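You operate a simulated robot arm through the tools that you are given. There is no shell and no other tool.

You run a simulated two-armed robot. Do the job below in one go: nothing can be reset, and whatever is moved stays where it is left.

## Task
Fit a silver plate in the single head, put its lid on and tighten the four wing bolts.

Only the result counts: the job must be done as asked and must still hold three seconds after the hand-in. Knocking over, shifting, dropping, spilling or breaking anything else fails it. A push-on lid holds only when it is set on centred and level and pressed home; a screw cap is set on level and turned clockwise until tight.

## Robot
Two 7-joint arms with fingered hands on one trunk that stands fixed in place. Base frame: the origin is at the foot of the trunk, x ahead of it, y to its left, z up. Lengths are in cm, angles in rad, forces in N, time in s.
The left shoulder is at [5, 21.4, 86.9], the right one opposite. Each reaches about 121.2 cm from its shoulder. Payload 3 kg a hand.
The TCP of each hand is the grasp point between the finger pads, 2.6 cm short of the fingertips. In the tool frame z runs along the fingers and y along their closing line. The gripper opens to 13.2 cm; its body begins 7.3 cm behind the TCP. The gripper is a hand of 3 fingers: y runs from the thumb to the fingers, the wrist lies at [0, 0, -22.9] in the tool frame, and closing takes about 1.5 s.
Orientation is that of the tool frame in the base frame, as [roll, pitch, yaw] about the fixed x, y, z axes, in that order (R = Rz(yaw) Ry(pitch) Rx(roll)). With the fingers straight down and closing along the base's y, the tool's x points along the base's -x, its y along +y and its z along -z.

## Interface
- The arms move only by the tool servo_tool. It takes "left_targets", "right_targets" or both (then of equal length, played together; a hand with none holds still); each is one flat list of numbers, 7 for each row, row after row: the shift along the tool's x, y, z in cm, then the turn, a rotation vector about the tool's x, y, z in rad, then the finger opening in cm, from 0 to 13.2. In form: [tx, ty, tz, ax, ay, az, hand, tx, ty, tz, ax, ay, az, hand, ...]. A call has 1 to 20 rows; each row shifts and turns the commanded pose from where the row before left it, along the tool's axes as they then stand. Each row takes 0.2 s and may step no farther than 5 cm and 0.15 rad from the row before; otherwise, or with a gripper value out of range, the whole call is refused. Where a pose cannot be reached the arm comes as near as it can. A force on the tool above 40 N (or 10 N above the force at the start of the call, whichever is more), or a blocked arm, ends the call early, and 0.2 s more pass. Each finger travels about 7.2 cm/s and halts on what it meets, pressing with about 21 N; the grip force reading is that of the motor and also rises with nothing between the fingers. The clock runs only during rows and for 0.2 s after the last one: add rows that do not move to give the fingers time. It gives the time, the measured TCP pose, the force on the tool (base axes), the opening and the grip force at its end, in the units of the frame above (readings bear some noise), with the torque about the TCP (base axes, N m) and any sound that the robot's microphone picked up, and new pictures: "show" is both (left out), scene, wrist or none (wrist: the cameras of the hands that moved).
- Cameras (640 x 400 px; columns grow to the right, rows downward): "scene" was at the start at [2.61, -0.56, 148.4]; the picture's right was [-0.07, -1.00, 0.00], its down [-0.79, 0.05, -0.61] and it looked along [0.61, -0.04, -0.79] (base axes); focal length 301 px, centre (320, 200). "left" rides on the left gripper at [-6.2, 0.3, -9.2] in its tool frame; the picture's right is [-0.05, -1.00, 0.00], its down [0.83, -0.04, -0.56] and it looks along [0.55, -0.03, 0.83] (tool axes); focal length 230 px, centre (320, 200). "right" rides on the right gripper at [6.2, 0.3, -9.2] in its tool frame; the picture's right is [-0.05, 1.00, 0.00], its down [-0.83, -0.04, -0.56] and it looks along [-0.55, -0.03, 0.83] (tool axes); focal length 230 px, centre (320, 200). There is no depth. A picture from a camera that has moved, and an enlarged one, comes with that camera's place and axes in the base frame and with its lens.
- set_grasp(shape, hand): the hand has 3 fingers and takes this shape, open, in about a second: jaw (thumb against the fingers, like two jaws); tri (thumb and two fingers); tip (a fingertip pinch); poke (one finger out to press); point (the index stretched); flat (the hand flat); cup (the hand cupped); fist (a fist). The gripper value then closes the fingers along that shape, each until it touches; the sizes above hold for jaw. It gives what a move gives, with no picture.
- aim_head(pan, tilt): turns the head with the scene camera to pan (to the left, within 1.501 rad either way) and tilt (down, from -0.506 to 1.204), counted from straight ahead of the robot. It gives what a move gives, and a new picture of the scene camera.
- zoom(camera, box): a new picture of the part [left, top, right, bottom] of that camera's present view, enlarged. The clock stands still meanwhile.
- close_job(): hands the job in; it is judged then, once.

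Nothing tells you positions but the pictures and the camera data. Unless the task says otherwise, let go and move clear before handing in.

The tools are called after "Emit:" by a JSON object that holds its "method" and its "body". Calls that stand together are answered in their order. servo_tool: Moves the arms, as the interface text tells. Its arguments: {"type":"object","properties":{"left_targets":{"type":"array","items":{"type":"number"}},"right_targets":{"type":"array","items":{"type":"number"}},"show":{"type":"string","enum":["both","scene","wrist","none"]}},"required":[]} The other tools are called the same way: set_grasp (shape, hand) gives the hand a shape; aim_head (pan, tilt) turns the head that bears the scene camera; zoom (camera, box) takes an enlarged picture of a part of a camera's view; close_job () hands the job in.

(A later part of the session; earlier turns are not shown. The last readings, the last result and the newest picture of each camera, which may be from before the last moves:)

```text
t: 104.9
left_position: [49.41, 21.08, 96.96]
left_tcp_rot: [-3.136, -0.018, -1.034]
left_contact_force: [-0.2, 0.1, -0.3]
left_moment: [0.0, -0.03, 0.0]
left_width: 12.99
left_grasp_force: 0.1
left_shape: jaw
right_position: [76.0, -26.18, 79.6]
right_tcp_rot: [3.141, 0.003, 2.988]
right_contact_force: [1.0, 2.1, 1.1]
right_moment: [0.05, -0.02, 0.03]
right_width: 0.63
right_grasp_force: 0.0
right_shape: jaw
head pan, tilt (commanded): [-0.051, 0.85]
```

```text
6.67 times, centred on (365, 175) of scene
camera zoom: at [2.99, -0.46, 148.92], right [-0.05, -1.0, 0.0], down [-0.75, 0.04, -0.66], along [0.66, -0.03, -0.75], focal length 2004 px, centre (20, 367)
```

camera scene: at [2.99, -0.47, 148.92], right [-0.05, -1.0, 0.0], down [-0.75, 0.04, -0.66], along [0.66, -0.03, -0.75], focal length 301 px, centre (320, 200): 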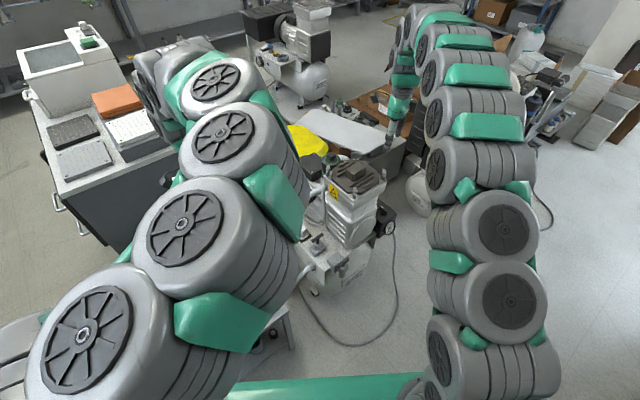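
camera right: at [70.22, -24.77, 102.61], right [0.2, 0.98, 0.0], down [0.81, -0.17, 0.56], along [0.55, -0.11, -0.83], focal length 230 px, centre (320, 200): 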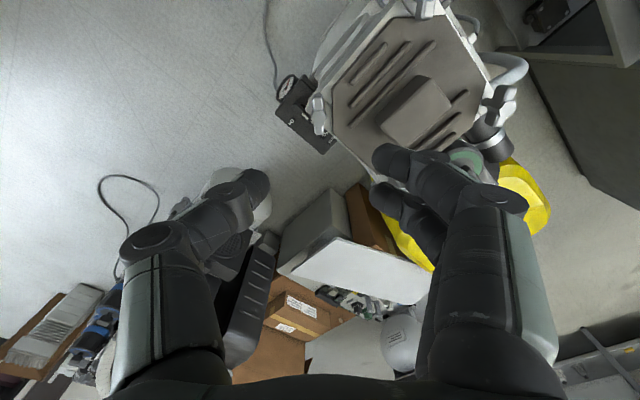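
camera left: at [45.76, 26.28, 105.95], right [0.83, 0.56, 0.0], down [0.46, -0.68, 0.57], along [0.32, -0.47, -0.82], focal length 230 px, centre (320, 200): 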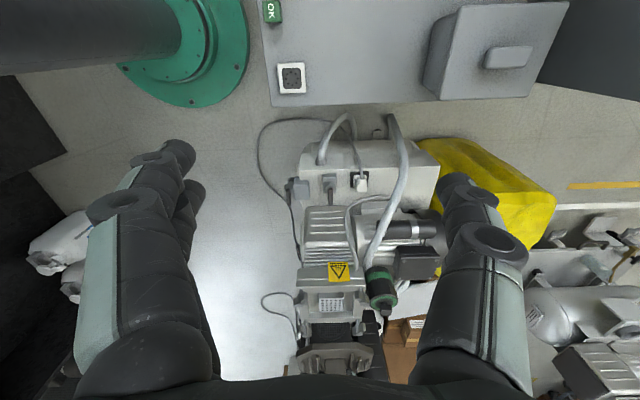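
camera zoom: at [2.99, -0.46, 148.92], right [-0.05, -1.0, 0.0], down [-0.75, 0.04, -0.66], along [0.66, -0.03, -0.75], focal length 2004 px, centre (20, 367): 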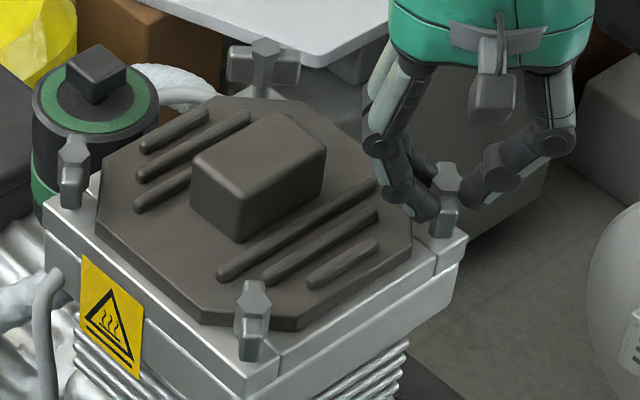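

Emit:
{"method": "servo_tool", "body": {"right_targets": [0, 0.05, 0.1, 0, 0, 0, 0, 0, 0, 0, 0, 0, 0, 0, 0.01, 0.01, 0, 0, 0, 0.1, 0, 0.02, 0.01, 0, 0, 0, 0.12, 0, 0.02, 0.01, 0, 0, 0, 0.12, 0, 0.02, 0.01, 0, 0, 0, 0.12, 0, 0.02, 0.01, 0, 0, 0, 0.12, 0, 0, 0, 0, 0, 0, 0, 0], "show": "none"}}

Emit:
{"method": "zoom", "body": {"camera": "right", "box": [220, 100, 420, 260]}}

Emit:
{"method": "zoom", "body": {"camera": "scene", "box": [330, 145, 400, 205]}}

```text
t: 106.7
left_position: [49.23, 21.07, 96.88]
left_tcp_rot: [-3.135, -0.016, -1.033]
left_contact_force: [0.1, -0.2, -0.1]
left_moment: [-0.02, 0.02, 0.0]
left_width: 13.0
left_grasp_force: 0.0
left_shape: jaw
right_position: [75.93, -25.89, 79.59]
right_tcp_rot: [3.137, 0.003, 2.405]
right_contact_force: [14.1, 0.8, 5.4]
right_moment: [0.03, -0.29, 0.02]
right_width: 0.63
right_grasp_force: 20.7
right_shape: jaw
head pan, tilt (commanded): [-0.051, 0.85]
```

```text
2.50 times, centred on (320, 180) of right
camera zoom: at [71.48, -21.64, 88.62], right [0.71, 0.71, 0.0], down [0.58, -0.59, 0.56], along [0.4, -0.39, -0.83], focal length 575 px, centre (320, 250)
```

zoom: 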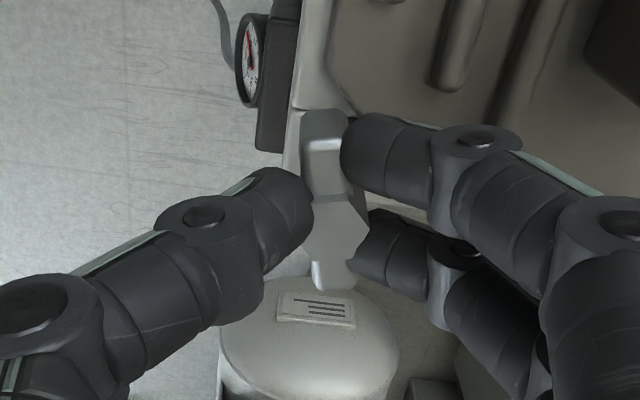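

```text
6.67 times, centred on (365, 175) of scene
camera zoom: at [3.0, -0.46, 148.92], right [-0.05, -1.0, 0.0], down [-0.75, 0.04, -0.66], along [0.66, -0.03, -0.75], focal length 2004 px, centre (20, 367)
```

zoom: 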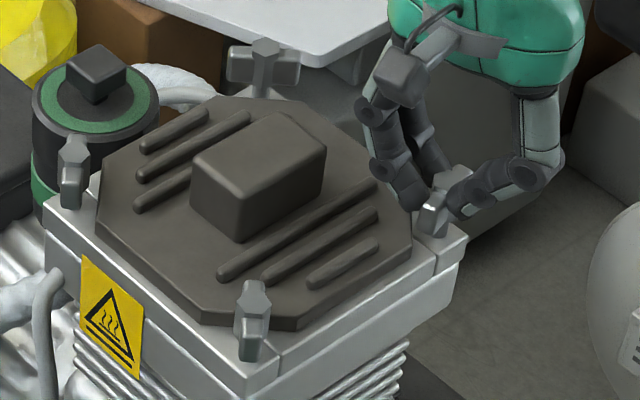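

Emit:
{"method": "servo_tool", "body": {"right_targets": [-0.12, 0.25, -0.05, 0, 0, 0.03, 0, 0.03, 0.02, 0, 0, 0, 0.12, 0, 0.03, 0.02, 0, 0, 0, 0.12, 0, 0.03, 0.02, 0, 0, 0, 0.12, 0, 0.03, 0.02, 0, 0, 0, 0.12, 0, 0.03, 0.02, 0, 0, 0, 0.12, 0, 0, 0, 0, 0, 0, 0, 0], "show": "none"}}

Emit:
{"method": "zoom", "body": {"camera": "right", "box": [220, 100, 420, 260]}}

Emit:
{"method": "zoom", "body": {"camera": "scene", "box": [330, 145, 400, 205]}}

```text
t: 108.3
left_position: [49.31, 21.05, 96.78]
left_tcp_rot: [-3.136, -0.017, -1.032]
left_contact_force: [-0.7, 0.4, 0.2]
left_moment: [0.01, -0.03, 0.0]
left_width: 12.98
left_grasp_force: 0.0
left_shape: jaw
right_position: [76.22, -25.72, 79.49]
right_tcp_rot: [3.135, 0.001, 1.774]
right_contact_force: [-0.5, -3.1, 3.4]
right_moment: [-0.07, -0.01, -0.01]
right_width: 0.67
right_grasp_force: 20.7
right_shape: jaw
head pan, tilt (commanded): [-0.051, 0.85]
```

```text
2.50 times, centred on (320, 180) of right
camera zoom: at [75.19, -19.69, 88.64], right [0.99, 0.15, 0.0], down [0.12, -0.82, 0.56], along [0.09, -0.55, -0.83], focal length 575 px, centre (320, 250)
```

zoom: 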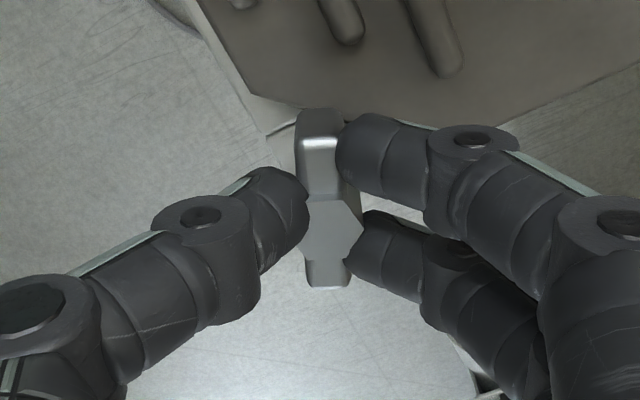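

```text
6.67 times, centred on (365, 175) of scene
camera zoom: at [2.98, -0.47, 148.92], right [-0.05, -1.0, 0.0], down [-0.75, 0.04, -0.66], along [0.66, -0.03, -0.75], focal length 2004 px, centre (20, 367)
```

zoom: 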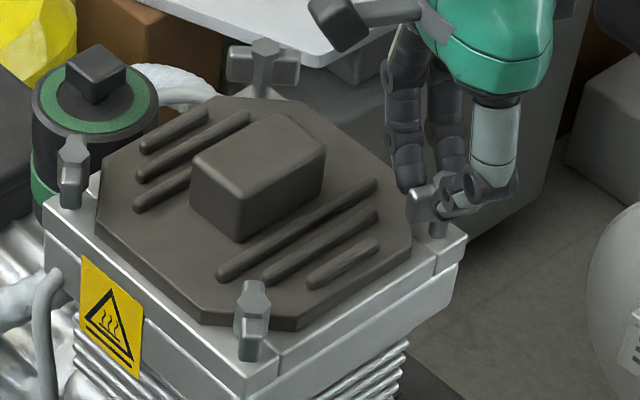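

Emit:
{"method": "servo_tool", "body": {"right_targets": [0, -0.03, -0.03, 0, 0, 0.1, 0, 0.03, 0.02, 0, 0, 0, 0.12, 0, 0.03, 0.02, 0, 0, 0, 0.12, 0, 0.03, 0.02, 0, 0, 0, 0.1, 0, 0, 0, 0, 0, 0, 0, 0], "show": "none"}}

Emit:
{"method": "servo_tool", "body": {"right_targets": [0.02, 0.01, 0, 0, 0, 0.08, 0, 0.02, 0.01, 0, 0, 0, 0.08, 0, 0, 0, 0, 0, 0, 0, 0], "show": "none"}}

Emit:
{"method": "zoom", "body": {"camera": "right", "box": [220, 100, 420, 260]}}

Emit:
{"method": "zoom", "body": {"camera": "scene", "box": [330, 145, 400, 205]}}

```text
t: 109.5
left_position: [49.25, 20.97, 96.85]
left_tcp_rot: [-3.137, -0.019, -1.032]
left_contact_force: [0.5, 0.1, -0.5]
left_moment: [-0.01, 0.01, 0.0]
left_width: 12.98
left_grasp_force: 0.1
left_shape: jaw
right_position: [76.17, -25.49, 79.46]
right_tcp_rot: [3.135, -0.003, 1.335]
right_contact_force: [6.6, -3.5, 5.5]
right_moment: [-0.09, -0.19, 0.15]
right_width: 0.67
right_grasp_force: 21.0
right_shape: jaw
head pan, tilt (commanded): [-0.051, 0.85]
```

```text
t: 110.3
left_position: [49.29, 21.01, 96.86]
left_tcp_rot: [-3.136, -0.017, -1.033]
left_contact_force: [1.3, 0.9, -0.4]
left_moment: [0.02, 0.0, 0.03]
left_width: 13.02
left_grasp_force: 0.1
left_shape: jaw
right_position: [76.24, -25.59, 79.48]
right_tcp_rot: [3.138, -0.002, 1.177]
right_contact_force: [1.2, -3.8, 8.2]
right_moment: [-0.12, -0.11, 0.35]
right_width: 0.7
right_grasp_force: 20.6
right_shape: jaw
head pan, tilt (commanded): [-0.051, 0.85]
```

```text
2.50 times, centred on (320, 180) of right
camera zoom: at [78.88, -20.12, 88.64], right [0.9, -0.43, 0.0], down [-0.36, -0.75, 0.55], along [-0.24, -0.5, -0.83], focal length 575 px, centre (320, 250)
```

zoom: 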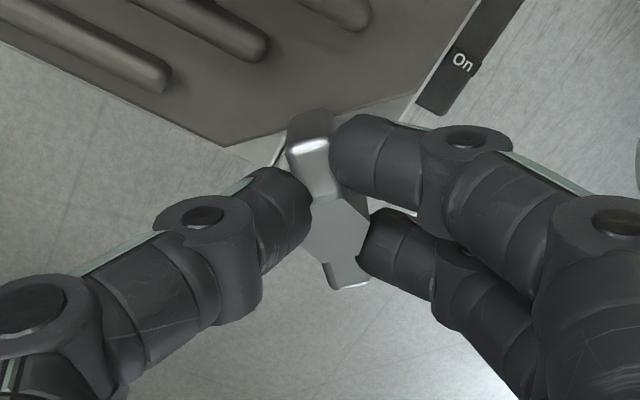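

```text
6.67 times, centred on (365, 175) of scene
camera zoom: at [2.98, -0.47, 148.92], right [-0.05, -1.0, 0.0], down [-0.75, 0.04, -0.66], along [0.66, -0.03, -0.75], focal length 2004 px, centre (20, 367)
```

zoom: 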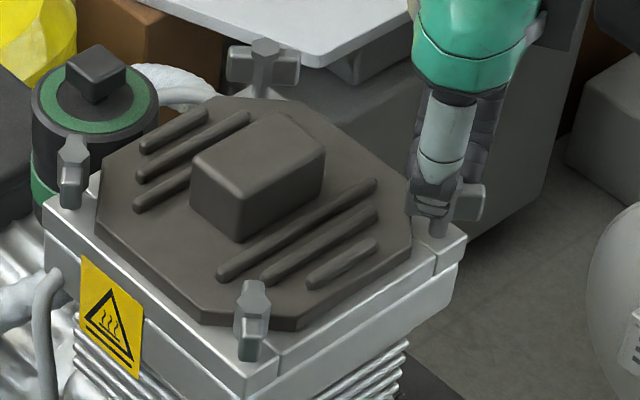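

The right bolt is stiffening at about a quarter turn; I'll press on a little further to tighten it as firmly as the first.

Emit:
{"method": "servo_tool", "body": {"right_targets": [0.02, 0.01, 0, 0, 0, 0.08, 0, 0.02, 0.01, 0, 0, 0, 0.08, 0, 0.02, 0.01, 0, 0, 0, 0.08, 0, 0, 0, 0, 0, 0, 0, 0], "show": "none"}}

Emit:
{"method": "zoom", "body": {"camera": "right", "box": [220, 100, 420, 260]}}

```text
t: 111.3
left_position: [49.29, 20.98, 96.84]
left_tcp_rot: [-3.136, -0.017, -1.034]
left_contact_force: [0.4, -0.5, 0.5]
left_moment: [0.02, 0.01, 0.02]
left_width: 13.0
left_grasp_force: 0.0
left_shape: jaw
right_position: [76.27, -25.64, 79.47]
right_tcp_rot: [3.14, -0.002, 0.935]
right_contact_force: [2.7, -5.0, 6.3]
right_moment: [-0.2, -0.16, 0.84]
right_width: 0.72
right_grasp_force: 20.5
right_shape: jaw
head pan, tilt (commanded): [-0.051, 0.85]
```

```text
2.50 times, centred on (320, 180) of right
camera zoom: at [80.12, -20.84, 88.67], right [0.77, -0.63, 0.0], down [-0.53, -0.64, 0.55], along [-0.35, -0.43, -0.83], focal length 575 px, centre (320, 250)
```

zoom: 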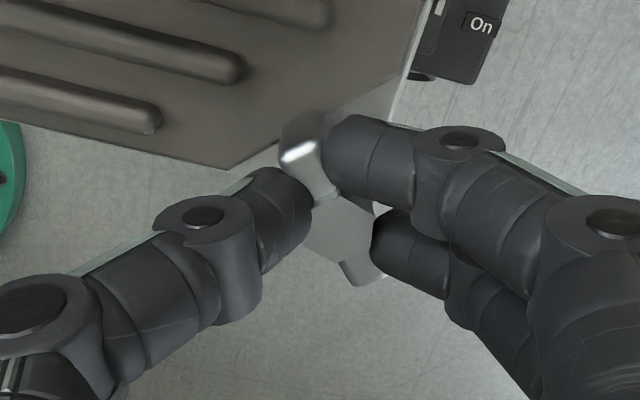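

Emit:
{"method": "servo_tool", "body": {"right_targets": [0.02, 0.01, 0, 0, 0, 0.08, 0, 0.02, 0.01, 0, 0, 0, 0.08, 0, 0, 0, 0, 0, 0, 0, 0], "show": "none"}}

Emit:
{"method": "zoom", "body": {"camera": "right", "box": [220, 100, 420, 260]}}

```text
t: 112.1
left_position: [49.35, 21.15, 96.82]
left_tcp_rot: [-3.137, -0.017, -1.033]
left_contact_force: [0.6, 0.1, 0.2]
left_moment: [-0.02, -0.01, 0.01]
left_width: 13.02
left_grasp_force: 0.0
left_shape: jaw
right_position: [76.24, -25.48, 79.45]
right_tcp_rot: [3.138, -0.001, 0.777]
right_contact_force: [1.2, -2.3, 5.7]
right_moment: [-0.18, -0.16, 1.37]
right_width: 0.77
right_grasp_force: 20.6
right_shape: jaw
head pan, tilt (commanded): [-0.051, 0.85]
```

```text
2.50 times, centred on (320, 180) of right
camera zoom: at [80.89, -21.51, 88.69], right [0.66, -0.75, 0.0], down [-0.63, -0.55, 0.55], along [-0.41, -0.37, -0.83], focal length 575 px, centre (320, 250)
```

zoom: 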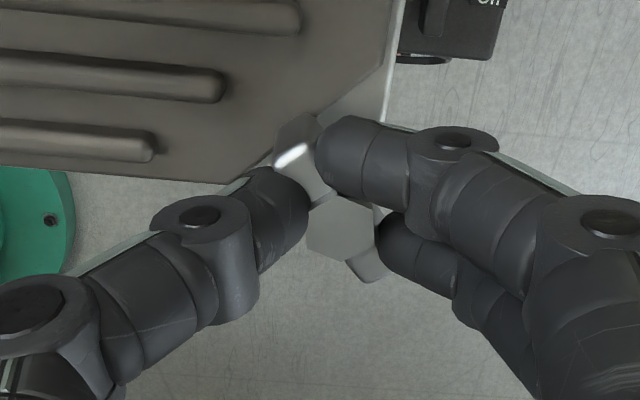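

Torque 1.4 N·m — tight. I'll open, lift, and check the bolt.

Emit:
{"method": "servo_tool", "body": {"right_targets": [0, 0, 0, 0, 0, 0, 2, 0, 0, 0, 0, 0, 0, 4, 0, 0, 0, 0, 0, 0, 5.5, 0, 0, -1.5, 0, 0, 0, 5.5, 0, 0, -3.5, 0, 0, 0, 5.5, 0, 0, -4.5, 0, 0, 0, 5.5, 0, 0, -4.5, 0, 0, 0, 5.5, 0, 0, 0, 0, 0, 0, 5.5], "show": "wrist"}}

Emit:
{"method": "zoom", "body": {"camera": "scene", "box": [325, 145, 395, 205]}}

Emit:
{"method": "zoom", "body": {"camera": "left", "box": [300, 270, 380, 340]}}

```text
t: 113.9
left_position: [49.44, 21.05, 96.84]
left_tcp_rot: [-3.137, -0.018, -1.032]
left_contact_force: [0.1, 0.0, 0.3]
left_moment: [0.01, -0.03, 0.02]
left_width: 12.99
left_grasp_force: 0.1
left_shape: jaw
right_position: [76.01, -25.5, 93.41]
right_tcp_rot: [3.141, -0.002, 0.777]
right_contact_force: [-0.3, -0.2, 0.0]
right_moment: [0.02, -0.02, -0.01]
right_width: 5.47
right_grasp_force: 0.1
right_shape: jaw
head pan, tilt (commanded): [-0.051, 0.85]
camera right: at [80.63, -21.51, 102.61], right [0.66, -0.75, 0.0], down [-0.62, -0.55, 0.55], along [-0.41, -0.37, -0.83], focal length 230 px, centre (320, 200)
```

right: 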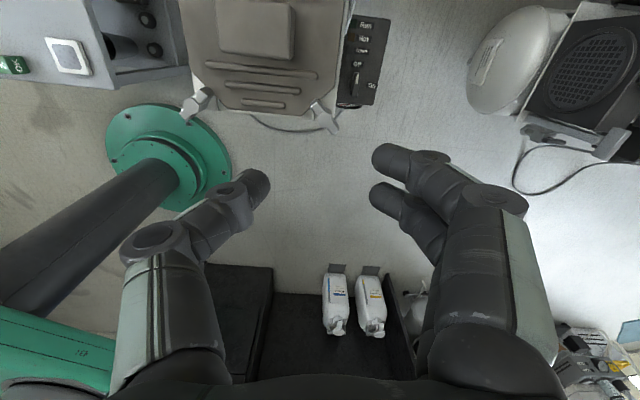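

```text
6.67 times, centred on (360, 175) of scene
camera zoom: at [2.99, -0.47, 148.92], right [-0.05, -1.0, 0.0], down [-0.75, 0.04, -0.66], along [0.66, -0.03, -0.75], focal length 2004 px, centre (53, 367)
```

zoom: 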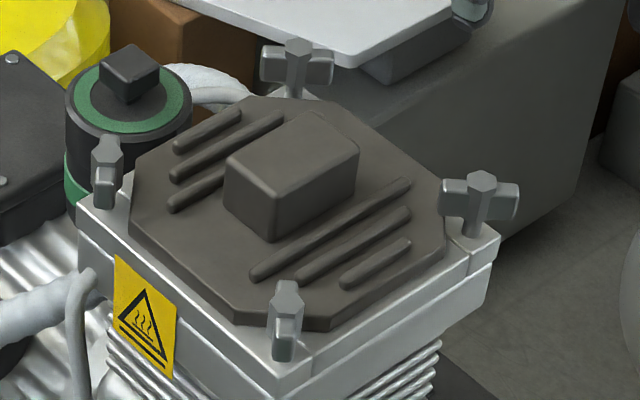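

```text
5.71 times, centred on (340, 305) of left
camera zoom: at [45.77, 26.27, 105.95], right [0.83, 0.56, 0.0], down [0.45, -0.68, 0.57], along [0.32, -0.47, -0.82], focal length 1315 px, centre (206, -400)
```

zoom: 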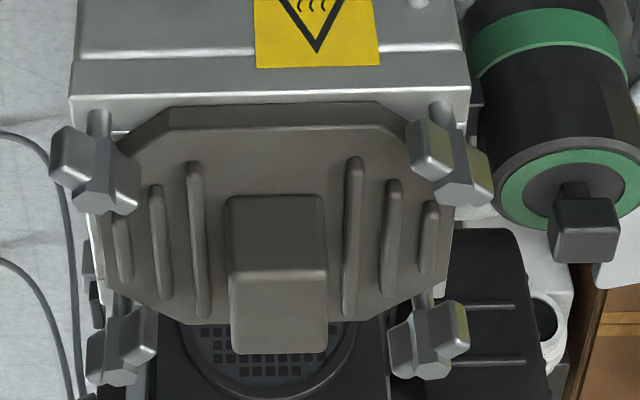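

Right bolt is done too. Next is the far bolt (≈(86.5,-17.9)), which needs the hand back at 261° and a slight outward tilt for reach; I'll turn the hand back first.

Emit:
{"method": "servo_tool", "body": {"right_targets": [0, 0, 0, 0, 0, -0.148, 5.5, 0, 0, 0, 0, 0, -0.148, 5.5, 0, 0, 0, 0, 0, -0.148, 5.5, 0, 0, 0, 0, 0, -0.148, 5.5, 0, 0, 0, 0, 0, -0.148, 5.5, 0, 0, 0, 0, 0, -0.148, 5.5, 0, 0, 0, 0, 0, -0.148, 5.5, 0, 0, 0, 0, 0, -0.148, 5.5, 0, 0, 0, 0, 0, -0.148, 5.5, 0, 0, 0, 0, 0, -0.148, 5.5, 0, 0, 0, 0, 0, -0.148, 5.5, 0, 0, 0, 0, 0, -0.148, 5.5, 0, 0, 0, 0, 0, -0.148, 5.5, 0, 0, 0, 0, 0, -0.148, 5.5, 0, 0, 0, 0, 0, -0.148, 5.5, 0, 0, 0, 0, 0, -0.148, 5.5, 0, 0, 0, 0, 0, -0.148, 5.5, 0, 0, 0, 0, 0, -0.148, 5.5, 0, 0, 0, 0, 0, -0.148, 5.5, 0, 0, 0, 0, 0, -0.148, 5.5], "show": "none"}}

Emit:
{"method": "servo_tool", "body": {"right_targets": [0, 0, 0, 0, 0, -0.136, 5.5, 0, 0, 0, 0, 0, -0.136, 5.5, 0, 0, 0, 0, 0, -0.136, 5.5, 0, 0, 0, 0, 0, -0.136, 5.5, 0, 0, 0, 0, 0, -0.136, 5.5, 0, 0, 0, 0, 0, -0.136, 5.5, 0, 0, 0, 0, 0, 0, 5.5], "show": "wrist"}}

```text
t: 118.1
left_position: [49.3, 21.02, 96.87]
left_tcp_rot: [-3.137, -0.017, -1.035]
left_contact_force: [-0.2, -1.0, 0.2]
left_moment: [0.01, 0.01, -0.03]
left_width: 12.98
left_grasp_force: 0.1
left_shape: jaw
right_position: [76.16, -25.46, 93.49]
right_tcp_rot: [-3.14, 0.004, -2.544]
right_contact_force: [0.4, 0.3, -0.4]
right_moment: [-0.02, -0.02, 0.0]
right_width: 5.44
right_grasp_force: 0.1
right_shape: jaw
head pan, tilt (commanded): [-0.051, 0.85]
```

```text
t: 119.7
left_position: [49.26, 21.0, 96.88]
left_tcp_rot: [-3.137, -0.018, -1.033]
left_contact_force: [0.8, 1.0, -0.2]
left_moment: [0.0, 0.0, 0.0]
left_width: 13.0
left_grasp_force: 0.1
left_shape: jaw
right_position: [76.17, -25.59, 93.42]
right_tcp_rot: [-3.137, 0.001, -1.73]
right_contact_force: [-0.1, -0.6, -0.2]
right_moment: [0.02, -0.01, -0.01]
right_width: 5.48
right_grasp_force: 0.0
right_shape: jaw
head pan, tilt (commanded): [-0.051, 0.85]
camera right: at [74.77, -31.6, 102.59], right [-0.98, 0.21, 0.0], down [0.17, 0.81, 0.56], along [0.12, 0.54, -0.83], focal length 230 px, centre (320, 200)
```

right: 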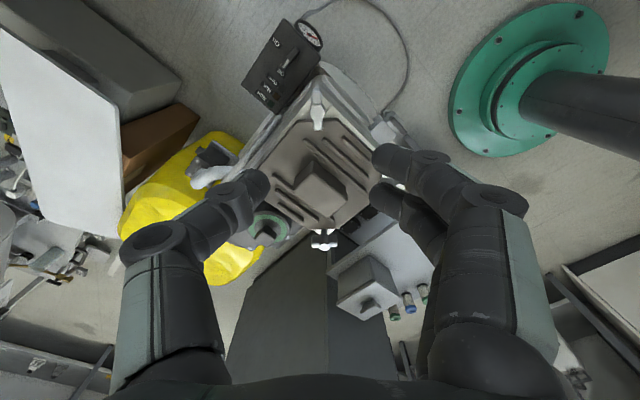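

Emit:
{"method": "servo_tool", "body": {"right_targets": [-4.15, -2.4, 0, 0, 0, 0, 5, -4.15, -2.4, 0, 0, 0, 0, 5, 0, 0, 0, 0.0686, -0.0139, 0, 5, 0, 0.3, 4.4, 0, 0, 0, 5, 0, 0.3, 4.4, 0, 0, 0, 5, 0, 0, 0, 0, 0, 0, 5], "show": "wrist"}}

Emit:
{"method": "zoom", "body": {"camera": "right", "box": [200, 60, 400, 220]}}

Emit:
{"method": "zoom", "body": {"camera": "scene", "box": [320, 130, 400, 200]}}

```text
t: 121.1
left_position: [49.33, 21.11, 96.87]
left_tcp_rot: [-3.136, -0.017, -1.033]
left_contact_force: [-0.8, 0.4, 0.6]
left_moment: [0.03, 0.01, 0.03]
left_width: 12.99
left_grasp_force: 0.0
left_shape: jaw
right_position: [82.4, -18.03, 84.98]
right_tcp_rot: [-3.068, 0.016, -1.731]
right_contact_force: [0.2, 0.2, 0.0]
right_moment: [0.0, -0.03, -0.04]
right_width: 4.98
right_grasp_force: 0.0
right_shape: jaw
head pan, tilt (commanded): [-0.051, 0.85]
camera right: at [80.41, -24.13, 93.94], right [-0.97, 0.21, -0.07], down [0.13, 0.81, 0.57], along [0.18, 0.55, -0.82], focal length 230 px, centre (320, 200)
```

right: 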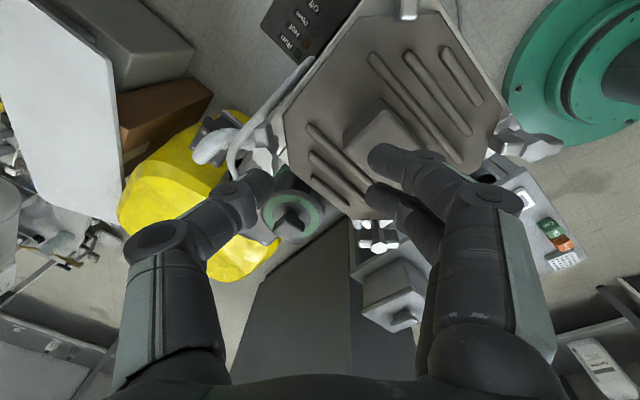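

```text
2.50 times, centred on (300, 140) of right
camera zoom: at [80.41, -24.13, 93.94], right [-0.97, 0.21, -0.07], down [0.13, 0.81, 0.57], along [0.18, 0.55, -0.82], focal length 575 px, centre (370, 350)
```

zoom: 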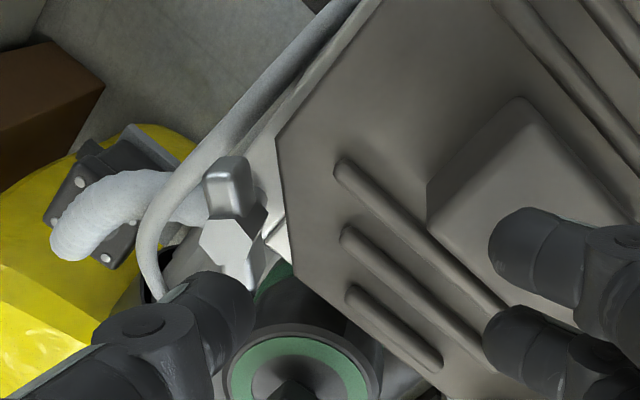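

```text
5.71 times, centred on (360, 165) of scene
camera zoom: at [2.99, -0.47, 148.92], right [-0.05, -1.0, 0.0], down [-0.75, 0.04, -0.66], along [0.66, -0.03, -0.75], focal length 1718 px, centre (91, 400)
```

zoom: 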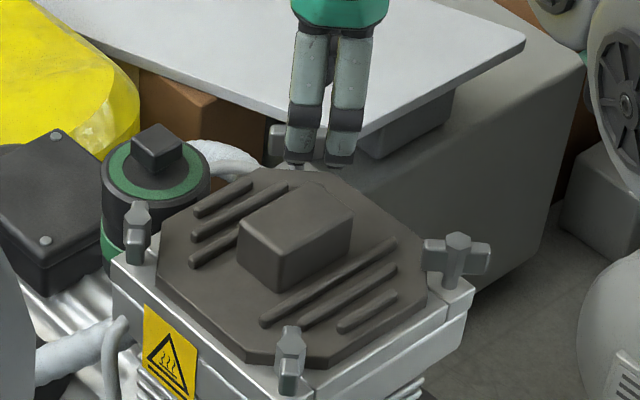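

The far bolt shows at about (87.2,-18.5). I'll lower slightly and slide out above it.

Emit:
{"method": "servo_tool", "body": {"right_targets": [0, 0, 0.9, 0, 0, 0, 5, -0.08, -1.45, 0.1, 0, 0, 0, 5, -0.08, -1.45, 0.15, 0, 0, 0, 5, -0.08, -1.4, 0.25, 0, 0, 0, 5, 0, 0, 0, 0, 0, 0, 5], "show": "wrist"}}

Emit:
{"method": "zoom", "body": {"camera": "right", "box": [220, 80, 420, 240]}}

Emit:
{"method": "zoom", "body": {"camera": "scene", "box": [320, 130, 400, 200]}}

```text
t: 122.3
left_position: [49.29, 21.02, 96.89]
left_tcp_rot: [-3.136, -0.018, -1.033]
left_contact_force: [-0.1, 0.2, 0.6]
left_moment: [-0.01, 0.01, 0.01]
left_width: 13.03
left_grasp_force: 0.0
left_shape: jaw
right_position: [86.77, -18.3, 83.69]
right_tcp_rot: [-3.07, 0.015, -1.731]
right_contact_force: [0.3, -0.6, -0.4]
right_moment: [-0.04, -0.07, -0.03]
right_width: 4.99
right_grasp_force: 0.1
right_shape: jaw
head pan, tilt (commanded): [-0.051, 0.85]
camera right: at [84.75, -24.39, 92.71], right [-0.97, 0.21, -0.07], down [0.13, 0.81, 0.57], along [0.18, 0.55, -0.82], focal length 230 px, centre (320, 200)
```

right: 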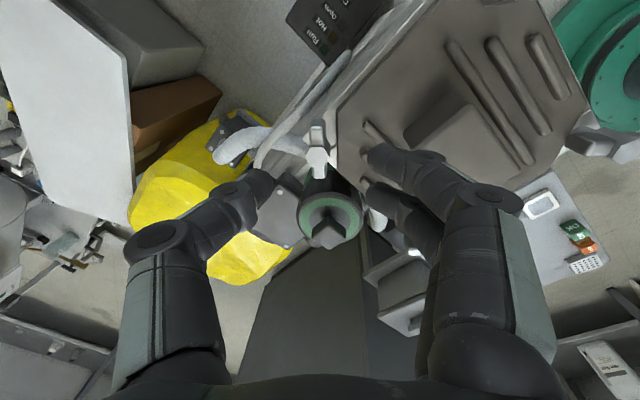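

```text
2.50 times, centred on (320, 160) of right
camera zoom: at [84.75, -24.39, 92.71], right [-0.97, 0.21, -0.07], down [0.13, 0.81, 0.57], along [0.18, 0.55, -0.82], focal length 575 px, centre (320, 300)
```

zoom: 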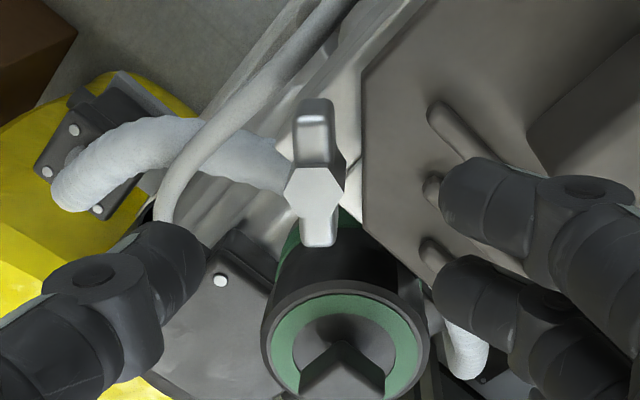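

```text
5.71 times, centred on (360, 165) of scene
camera zoom: at [2.99, -0.46, 148.92], right [-0.05, -1.0, 0.0], down [-0.75, 0.04, -0.66], along [0.66, -0.03, -0.75], focal length 1718 px, centre (91, 400)
```

zoom: 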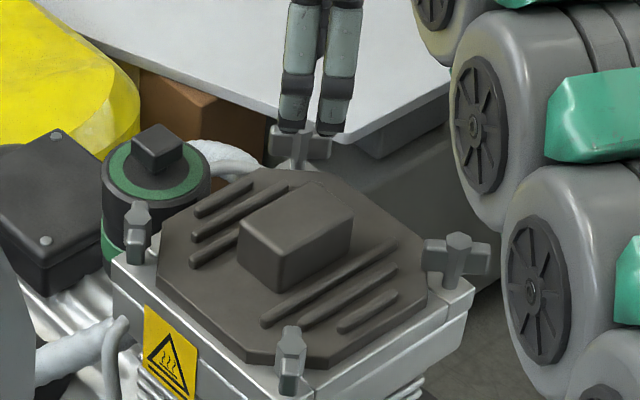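

Emit:
{"method": "servo_tool", "body": {"right_targets": [0.23, -0.17, 1.2, 0, 0, 0, 5, 0, 0, 1.3, 0, 0, 0, 5, 0, 0, 0, 0, 0, 0, 5], "show": "none"}}

Emit:
{"method": "zoom", "body": {"camera": "right", "box": [220, 80, 420, 240]}}

Emit:
{"method": "zoom", "body": {"camera": "scene", "box": [320, 130, 400, 200]}}

```text
t: 123.1
left_position: [49.36, 20.9, 96.69]
left_tcp_rot: [-3.136, -0.018, -1.033]
left_contact_force: [0.1, -0.4, -0.5]
left_moment: [0.0, 0.01, 0.0]
left_width: 12.98
left_grasp_force: 0.0
left_shape: jaw
right_position: [87.11, -18.54, 81.26]
right_tcp_rot: [-3.067, 0.015, -1.73]
right_contact_force: [-0.6, -0.7, -0.6]
right_moment: [0.01, 0.01, 0.02]
right_width: 5.03
right_grasp_force: 0.0
right_shape: jaw
head pan, tilt (commanded): [-0.051, 0.85]
```

```text
2.50 times, centred on (320, 160) of right
camera zoom: at [85.06, -24.64, 90.23], right [-0.97, 0.21, -0.07], down [0.13, 0.81, 0.57], along [0.18, 0.55, -0.82], focal length 575 px, centre (320, 300)
```

zoom: 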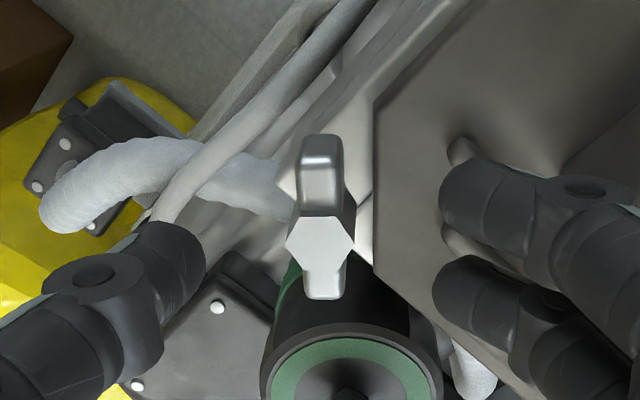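

```text
5.71 times, centred on (360, 165) of scene
camera zoom: at [2.99, -0.47, 148.92], right [-0.05, -1.0, 0.0], down [-0.75, 0.04, -0.66], along [0.66, -0.03, -0.75], focal length 1718 px, centre (91, 400)
```

zoom: 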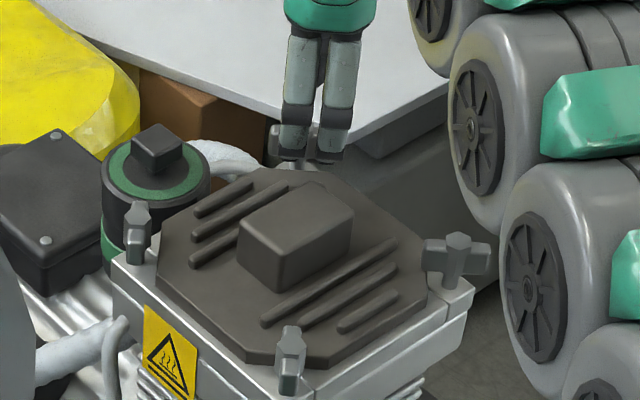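

Emit:
{"method": "servo_tool", "body": {"right_targets": [-0.08, 0, 0.9, 0, 0, 0, 5, 0, 0, 0.8, 0, 0, 0, 5, 0, 0, 0, 0, 0, 0, 4, 0, 0, 0, 0, 0, 0, 3, 0, 0, 0, 0, 0, 0, 2, 0, 0, 0, 0, 0, 0, 1, 0, 0, 0, 0, 0, 0, 0, 0, 0, 0, 0, 0, 0, 0, 0, 0, 0, 0, 0, 0, 0], "show": "none"}}

Emit:
{"method": "zoom", "body": {"camera": "right", "box": [220, 100, 420, 260]}}

Emit:
{"method": "zoom", "body": {"camera": "scene", "box": [320, 130, 400, 200]}}

```text
t: 125.1
left_position: [49.34, 20.9, 96.79]
left_tcp_rot: [-3.136, -0.019, -1.033]
left_contact_force: [0.9, -0.5, -0.6]
left_moment: [-0.02, -0.03, -0.01]
left_width: 13.02
left_grasp_force: 0.1
left_shape: jaw
right_position: [87.25, -18.45, 79.42]
right_tcp_rot: [-3.068, 0.016, -1.729]
right_contact_force: [0.0, 0.2, -3.3]
right_moment: [0.03, 0.06, -0.01]
right_width: 0.62
right_grasp_force: 20.5
right_shape: jaw
head pan, tilt (commanded): [-0.051, 0.85]
```

```text
2.50 times, centred on (320, 180) of right
camera zoom: at [85.15, -24.59, 88.49], right [-0.97, 0.21, -0.07], down [0.13, 0.81, 0.57], along [0.18, 0.55, -0.82], focal length 575 px, centre (320, 250)
```

zoom: 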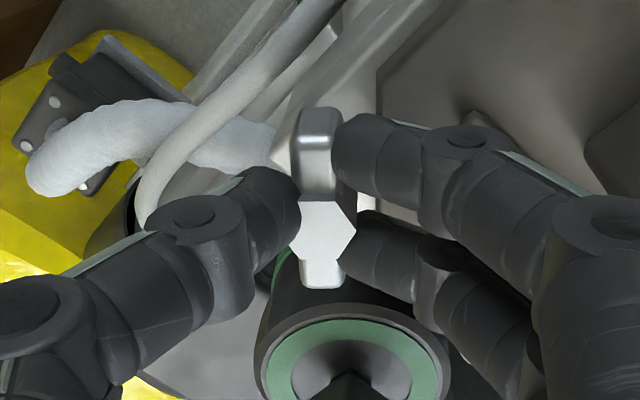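

```text
5.71 times, centred on (360, 165) of scene
camera zoom: at [2.99, -0.47, 148.92], right [-0.05, -1.0, 0.0], down [-0.75, 0.04, -0.66], along [0.66, -0.03, -0.75], focal length 1718 px, centre (91, 400)
```

zoom: 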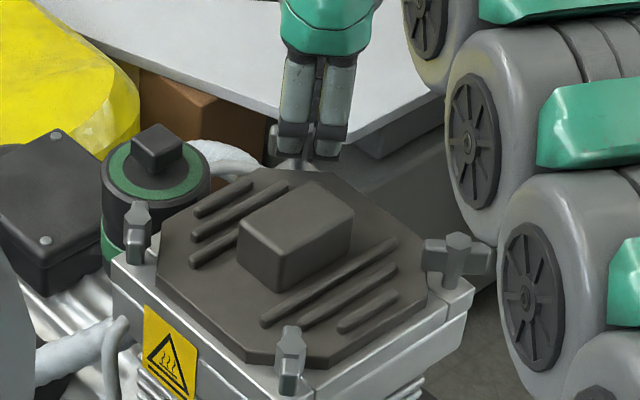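

Emit:
{"method": "servo_tool", "body": {"right_targets": [0.01, 0.02, 0, 0, 0, 0.1, 0, 0.02, 0.02, 0, 0, 0, 0.12, 0, 0.02, 0.02, 0, 0, 0, 0.12, 0, 0.02, 0.02, 0, 0, 0, 0.12, 0, 0.02, 0.02, 0, 0, 0, 0.12, 0, 0, 0, 0, 0, 0, 0, 0], "show": "none"}}

Emit:
{"method": "zoom", "body": {"camera": "right", "box": [220, 100, 420, 260]}}

Emit:
{"method": "zoom", "body": {"camera": "scene", "box": [320, 130, 400, 200]}}

```text
t: 126.5
left_position: [49.37, 20.98, 96.89]
left_tcp_rot: [-3.137, -0.017, -1.034]
left_contact_force: [-0.8, 0.0, 0.6]
left_moment: [-0.01, 0.01, 0.0]
left_width: 13.01
left_grasp_force: 0.1
left_shape: jaw
right_position: [87.03, -18.46, 79.32]
right_tcp_rot: [-3.089, 0.051, -2.309]
right_contact_force: [-2.3, 9.1, -2.0]
right_moment: [0.15, 0.13, 0.04]
right_width: 0.55
right_grasp_force: 21.2
right_shape: jaw
head pan, tilt (commanded): [-0.051, 0.85]
```

```text
2.50 times, centred on (320, 180) of right
camera zoom: at [81.97, -22.9, 88.27], right [-0.7, 0.71, -0.05], down [0.55, 0.58, 0.6], along [0.46, 0.39, -0.8], focal length 575 px, centre (320, 250)
```

zoom: 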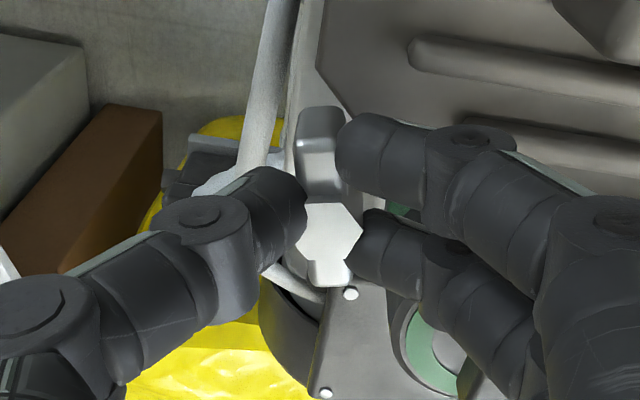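

```text
5.71 times, centred on (360, 165) of scene
camera zoom: at [2.99, -0.45, 148.92], right [-0.05, -1.0, 0.0], down [-0.75, 0.04, -0.66], along [0.66, -0.03, -0.75], focal length 1718 px, centre (91, 400)
```

zoom: 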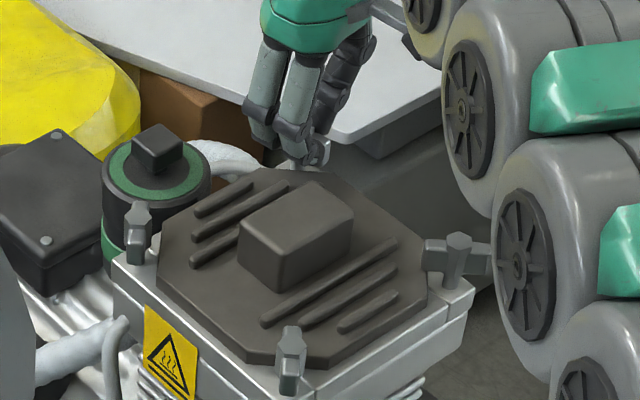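

Emit:
{"method": "servo_tool", "body": {"right_targets": [-0.08, 0.2, 0, 0, 0, 0.05, 0, 0.03, 0.02, 0, 0, 0, 0.12, 0, 0.03, 0.02, 0, 0, 0, 0.12, 0, 0.03, 0.02, 0, 0, 0, 0.12, 0, 0.03, 0.02, 0, 0, 0, 0.12, 0, 0.03, 0.02, 0, 0, 0, 0.12, 0, 0, 0, 0, 0, 0, 0, 0], "show": "none"}}

Emit:
{"method": "zoom", "body": {"camera": "right", "box": [220, 100, 420, 260]}}

Emit:
{"method": "zoom", "body": {"camera": "scene", "box": [320, 130, 400, 200]}}

```text
t: 128.1
left_position: [49.26, 20.91, 96.79]
left_tcp_rot: [-3.137, -0.018, -1.033]
left_contact_force: [-0.2, -0.6, 0.2]
left_moment: [-0.04, -0.01, 0.01]
left_width: 12.99
left_grasp_force: 0.1
left_shape: jaw
right_position: [86.91, -18.32, 79.46]
right_tcp_rot: [-3.13, 0.075, -2.961]
right_contact_force: [8.3, 8.9, 2.6]
right_moment: [0.2, -0.1, 0.01]
right_width: 0.59
right_grasp_force: 21.0
right_shape: jaw
head pan, tilt (commanded): [-0.051, 0.85]
```

```text
2.50 times, centred on (320, 180) of right
camera zoom: at [80.03, -19.18, 88.1], right [-0.13, 0.99, -0.01], down [0.78, 0.1, 0.62], along [0.61, 0.07, -0.79], focal length 575 px, centre (320, 250)
```

zoom: 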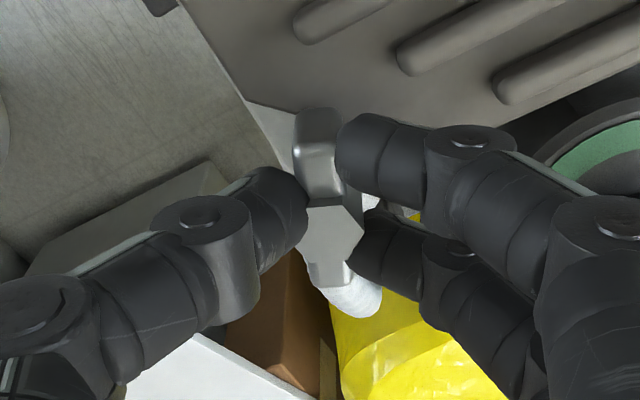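

```text
5.71 times, centred on (360, 165) of scene
camera zoom: at [3.0, -0.45, 148.92], right [-0.05, -1.0, 0.0], down [-0.75, 0.04, -0.66], along [0.66, -0.03, -0.75], focal length 1718 px, centre (91, 400)
```

zoom: 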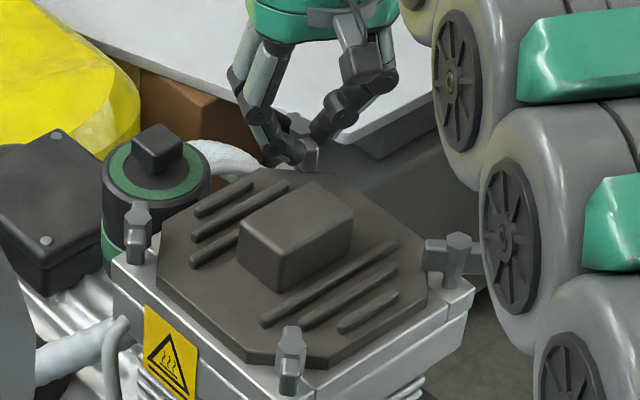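

Emit:
{"method": "servo_tool", "body": {"right_targets": [-0.15, 0.15, 0, 0, 0, 0.05, 0, 0.02, 0.02, 0, 0, 0, 0.12, 0, 0.02, 0.02, 0, 0, 0, 0.12, 0, 0.02, 0.02, 0, 0, 0, 0.12, 0, 0, 0, 0, 0, 0, 0, 0], "show": "none"}}

Emit:
{"method": "servo_tool", "body": {"right_targets": [0.02, 0.01, 0, 0, 0, 0.1, 0, 0.02, 0.01, 0, 0, 0, 0.1, 0, 0, 0, 0, 0, 0, 0, 0], "show": "none"}}

Emit:
{"method": "zoom", "body": {"camera": "right", "box": [220, 100, 420, 260]}}

```text
t: 129.3
left_position: [49.33, 21.11, 96.85]
left_tcp_rot: [-3.137, -0.016, -1.033]
left_contact_force: [-0.1, -0.1, -0.1]
left_moment: [0.01, -0.01, 0.01]
left_width: 13.01
left_grasp_force: 0.0
left_shape: jaw
right_position: [86.74, -18.2, 79.44]
right_tcp_rot: [3.12, 0.07, 2.91]
right_contact_force: [0.9, 4.9, 1.9]
right_moment: [0.09, 0.04, 0.1]
right_width: 0.62
right_grasp_force: 21.1
right_shape: jaw
head pan, tilt (commanded): [-0.051, 0.85]
```

```text
t: 130.1
left_position: [49.3, 21.11, 96.87]
left_tcp_rot: [-3.138, -0.019, -1.033]
left_contact_force: [-0.7, -0.6, -0.4]
left_moment: [0.0, 0.03, -0.01]
left_width: 12.99
left_grasp_force: 0.0
left_shape: jaw
right_position: [86.85, -18.03, 79.39]
right_tcp_rot: [3.107, 0.066, 2.712]
right_contact_force: [3.4, 4.1, 2.2]
right_moment: [0.12, -0.05, 0.39]
right_width: 0.6
right_grasp_force: 20.7
right_shape: jaw
head pan, tilt (commanded): [-0.051, 0.85]
```

```text
2.50 times, centred on (320, 180) of right
camera zoom: at [80.64, -15.38, 88.17], right [0.46, 0.89, 0.04], down [0.69, -0.39, 0.61], along [0.55, -0.25, -0.79], focal length 575 px, centre (320, 250)
```

zoom: 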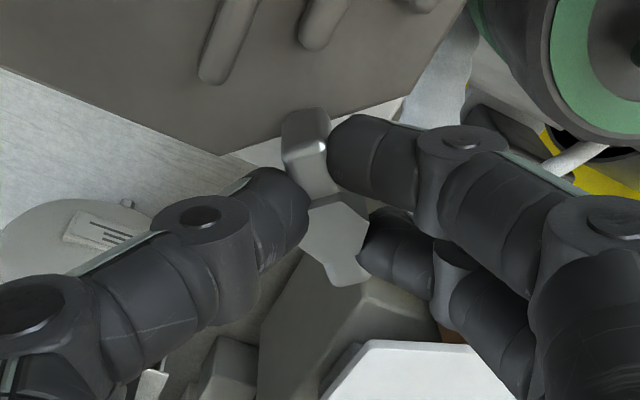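

Emit:
{"method": "servo_tool", "body": {"right_targets": [0.02, 0.01, 0, 0, 0, 0.08, 0, 0.02, 0.01, 0, 0, 0, 0.08, 0, 0.02, 0.01, 0, 0, 0, 0.08, 0, 0.02, 0.01, 0, 0, 0, 0.08, 0, 0.02, 0.01, 0, 0, 0, 0.08, 0, 0, 0, 0, 0, 0, 0, 0], "show": "none"}}

Emit:
{"method": "zoom", "body": {"camera": "right", "box": [220, 100, 420, 260]}}

```text
t: 131.5
left_position: [49.25, 21.01, 96.9]
left_tcp_rot: [-3.136, -0.017, -1.034]
left_contact_force: [-0.5, 0.0, 0.9]
left_moment: [-0.02, 0.0, -0.02]
left_width: 13.02
left_grasp_force: 0.1
left_shape: jaw
right_position: [86.87, -18.03, 79.34]
right_tcp_rot: [3.082, 0.048, 2.309]
right_contact_force: [-0.2, 0.5, 12.7]
right_moment: [-0.01, -0.09, 1.52]
right_width: 0.75
right_grasp_force: 20.9
right_shape: jaw
head pan, tilt (commanded): [-0.051, 0.85]
```

```text
2.50 times, centred on (320, 180) of right
camera zoom: at [82.17, -13.39, 88.26], right [0.77, 0.64, 0.06], down [0.49, -0.64, 0.59], along [0.41, -0.43, -0.8], focal length 575 px, centre (320, 250)
```

zoom: 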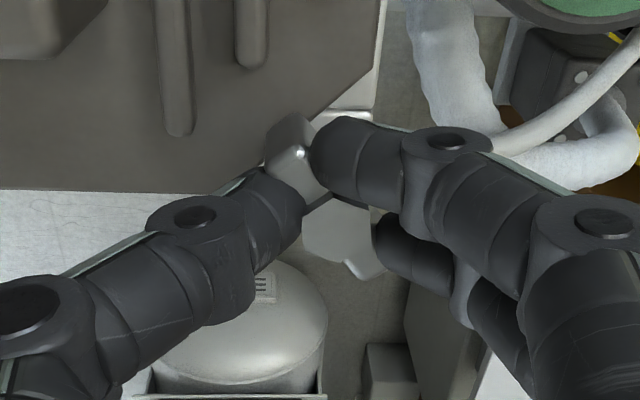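

Far bolt tight at 1.5 N·m. I'll release, lift clear and straighten the hand.

Emit:
{"method": "servo_tool", "body": {"right_targets": [0, 0, 0, 0, 0, 0, 2, 0, 0, 0, 0, 0, 0, 4, 0, 0, 0, 0, 0, 0, 5.5, 0, 0, -1.5, 0, 0, 0, 5.5, 0, 0, -3, 0, 0, 0, 5.5, 2.4, -2.6, -2.5, 0, 0, 0, 5.5, 2.4, -2.6, -2.5, 0.054, 0.045, 0, 5.5, 0, 0, -3, 0, 0, 0, 5.5, 0, 0, 0, 0, 0, 0, 5.5], "show": "both"}}

Emit:
{"method": "zoom", "body": {"camera": "scene", "box": [320, 140, 400, 210]}}

Emit:
{"method": "zoom", "body": {"camera": "left", "box": [300, 270, 380, 340]}}

```text
t: 133.5
left_position: [49.39, 21.03, 96.78]
left_tcp_rot: [-3.135, -0.018, -1.035]
left_contact_force: [1.1, -0.3, -0.6]
left_moment: [-0.01, 0.01, 0.0]
left_width: 12.99
left_grasp_force: 0.0
left_shape: jaw
right_position: [78.84, -17.9, 91.31]
right_tcp_rot: [3.137, 0.002, 2.314]
right_contact_force: [0.1, -0.2, 0.3]
right_moment: [0.0, 0.01, -0.02]
right_width: 5.48
right_grasp_force: 0.0
right_shape: jaw
head pan, tilt (commanded): [-0.051, 0.85]
camera scene: at [2.99, -0.47, 148.92], right [-0.05, -1.0, 0.0], down [-0.75, 0.04, -0.66], along [0.66, -0.03, -0.75], focal length 301 px, centre (320, 200)
camera right: at [74.87, -13.21, 100.47], right [0.77, 0.64, 0.0], down [0.53, -0.64, 0.56], along [0.36, -0.43, -0.83], focal length 230 px, centre (320, 200)
```

scene: 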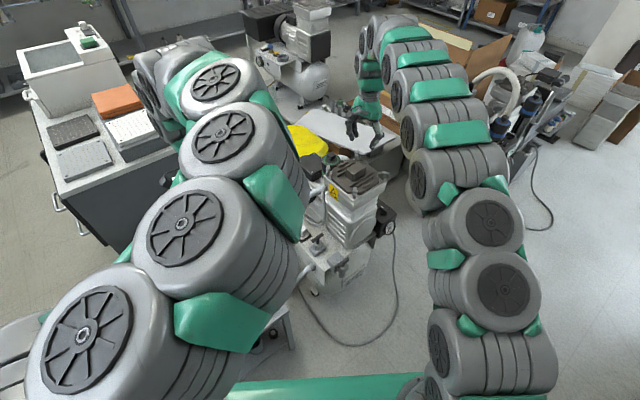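
right: 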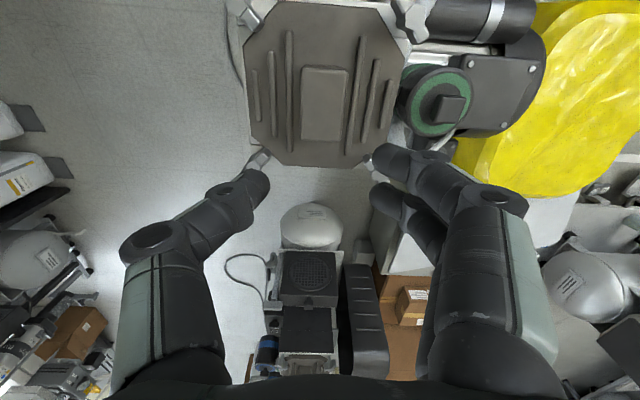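

```text
5.71 times, centred on (360, 175) of scene
camera zoom: at [2.99, -0.47, 148.92], right [-0.05, -1.0, 0.0], down [-0.75, 0.04, -0.66], along [0.66, -0.03, -0.75], focal length 1718 px, centre (91, 343)
```

zoom: 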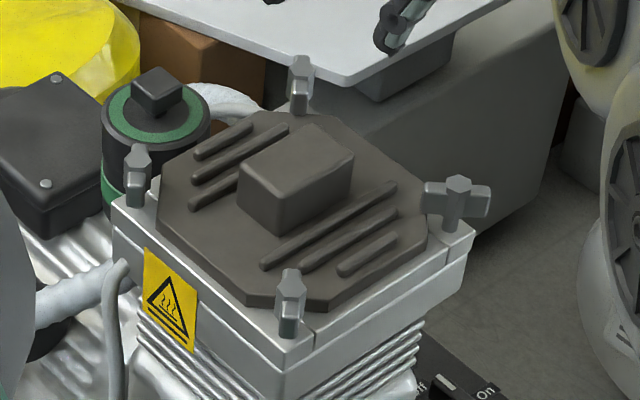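

```text
5.71 times, centred on (340, 305) of left
camera zoom: at [45.77, 26.27, 105.95], right [0.83, 0.56, 0.0], down [0.45, -0.68, 0.57], along [0.32, -0.47, -0.82], focal length 1315 px, centre (206, -400)
```

zoom: 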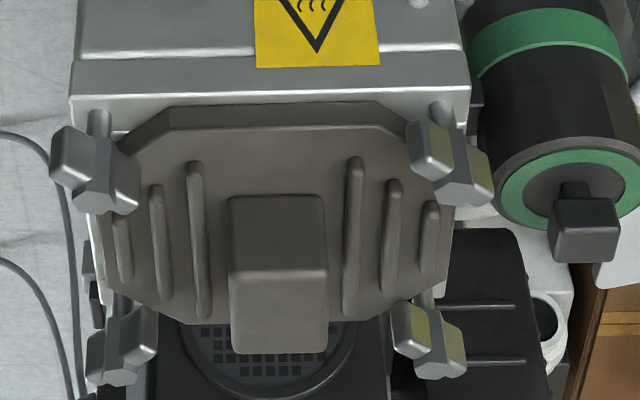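

The far bolt's wing is over the lid now. Last is the left bolt near (79,-7.5); I'll move above it with the hand at 171°.

Emit:
{"method": "servo_tool", "body": {"right_targets": [2.5, 2.4, 0, 0, 0, 0, 5.5, 2.5, 2.4, 0, 0, 0, 0, 5.5, 2.5, 2.4, 0, 0, 0, 0, 5.5, 0, 0, 0, 0, 0, -0.134, 5.5, 0, 0, 0, 0, 0, -0.134, 5.5, 0, 0, 0, 0, 0, -0.134, 5.5, 0, 0, 0, 0, 0, -0.134, 5.5, 0, 0, 0, 0, 0, -0.134, 5.5, 0, 0, 0, 0, 0, 0, 5.5], "show": "wrist"}}

Emit:
{"method": "zoom", "body": {"camera": "right", "box": [250, 50, 390, 190]}}

```text
t: 135.5
left_position: [49.36, 21.05, 96.84]
left_tcp_rot: [-3.137, -0.018, -1.034]
left_contact_force: [-0.5, -0.6, -0.1]
left_moment: [0.0, 0.0, -0.02]
left_width: 13.0
left_grasp_force: 0.1
left_shape: jaw
right_position: [79.21, -7.62, 91.39]
right_tcp_rot: [3.139, 0.005, 2.983]
right_contact_force: [-0.1, 0.2, 0.9]
right_moment: [0.04, 0.01, 0.0]
right_width: 5.48
right_grasp_force: 0.0
right_shape: jaw
head pan, tilt (commanded): [-0.051, 0.85]
camera right: at [73.11, -6.48, 100.53], right [0.21, 0.98, 0.0], down [0.81, -0.17, 0.56], along [0.55, -0.12, -0.83], focal length 230 px, centre (320, 200)
```

right: 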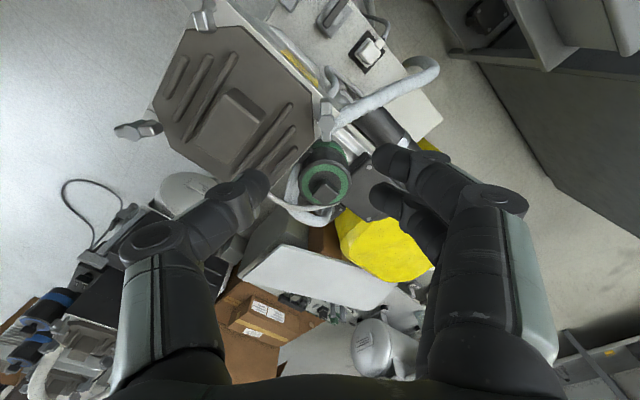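

```text
2.86 times, centred on (320, 120) of right
camera zoom: at [73.11, -6.48, 100.53], right [0.21, 0.98, 0.0], down [0.81, -0.17, 0.56], along [0.55, -0.12, -0.83], focal length 657 px, centre (320, 429)
```

zoom: 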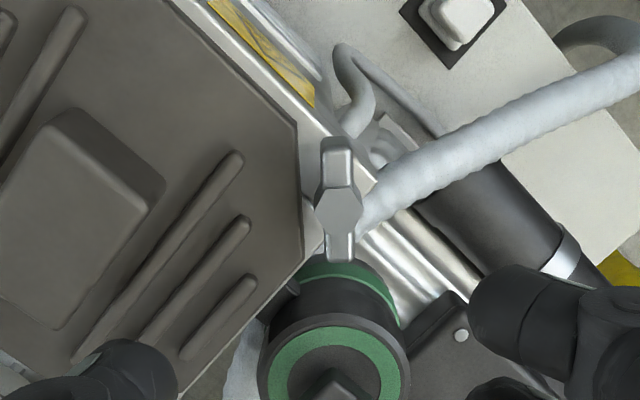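

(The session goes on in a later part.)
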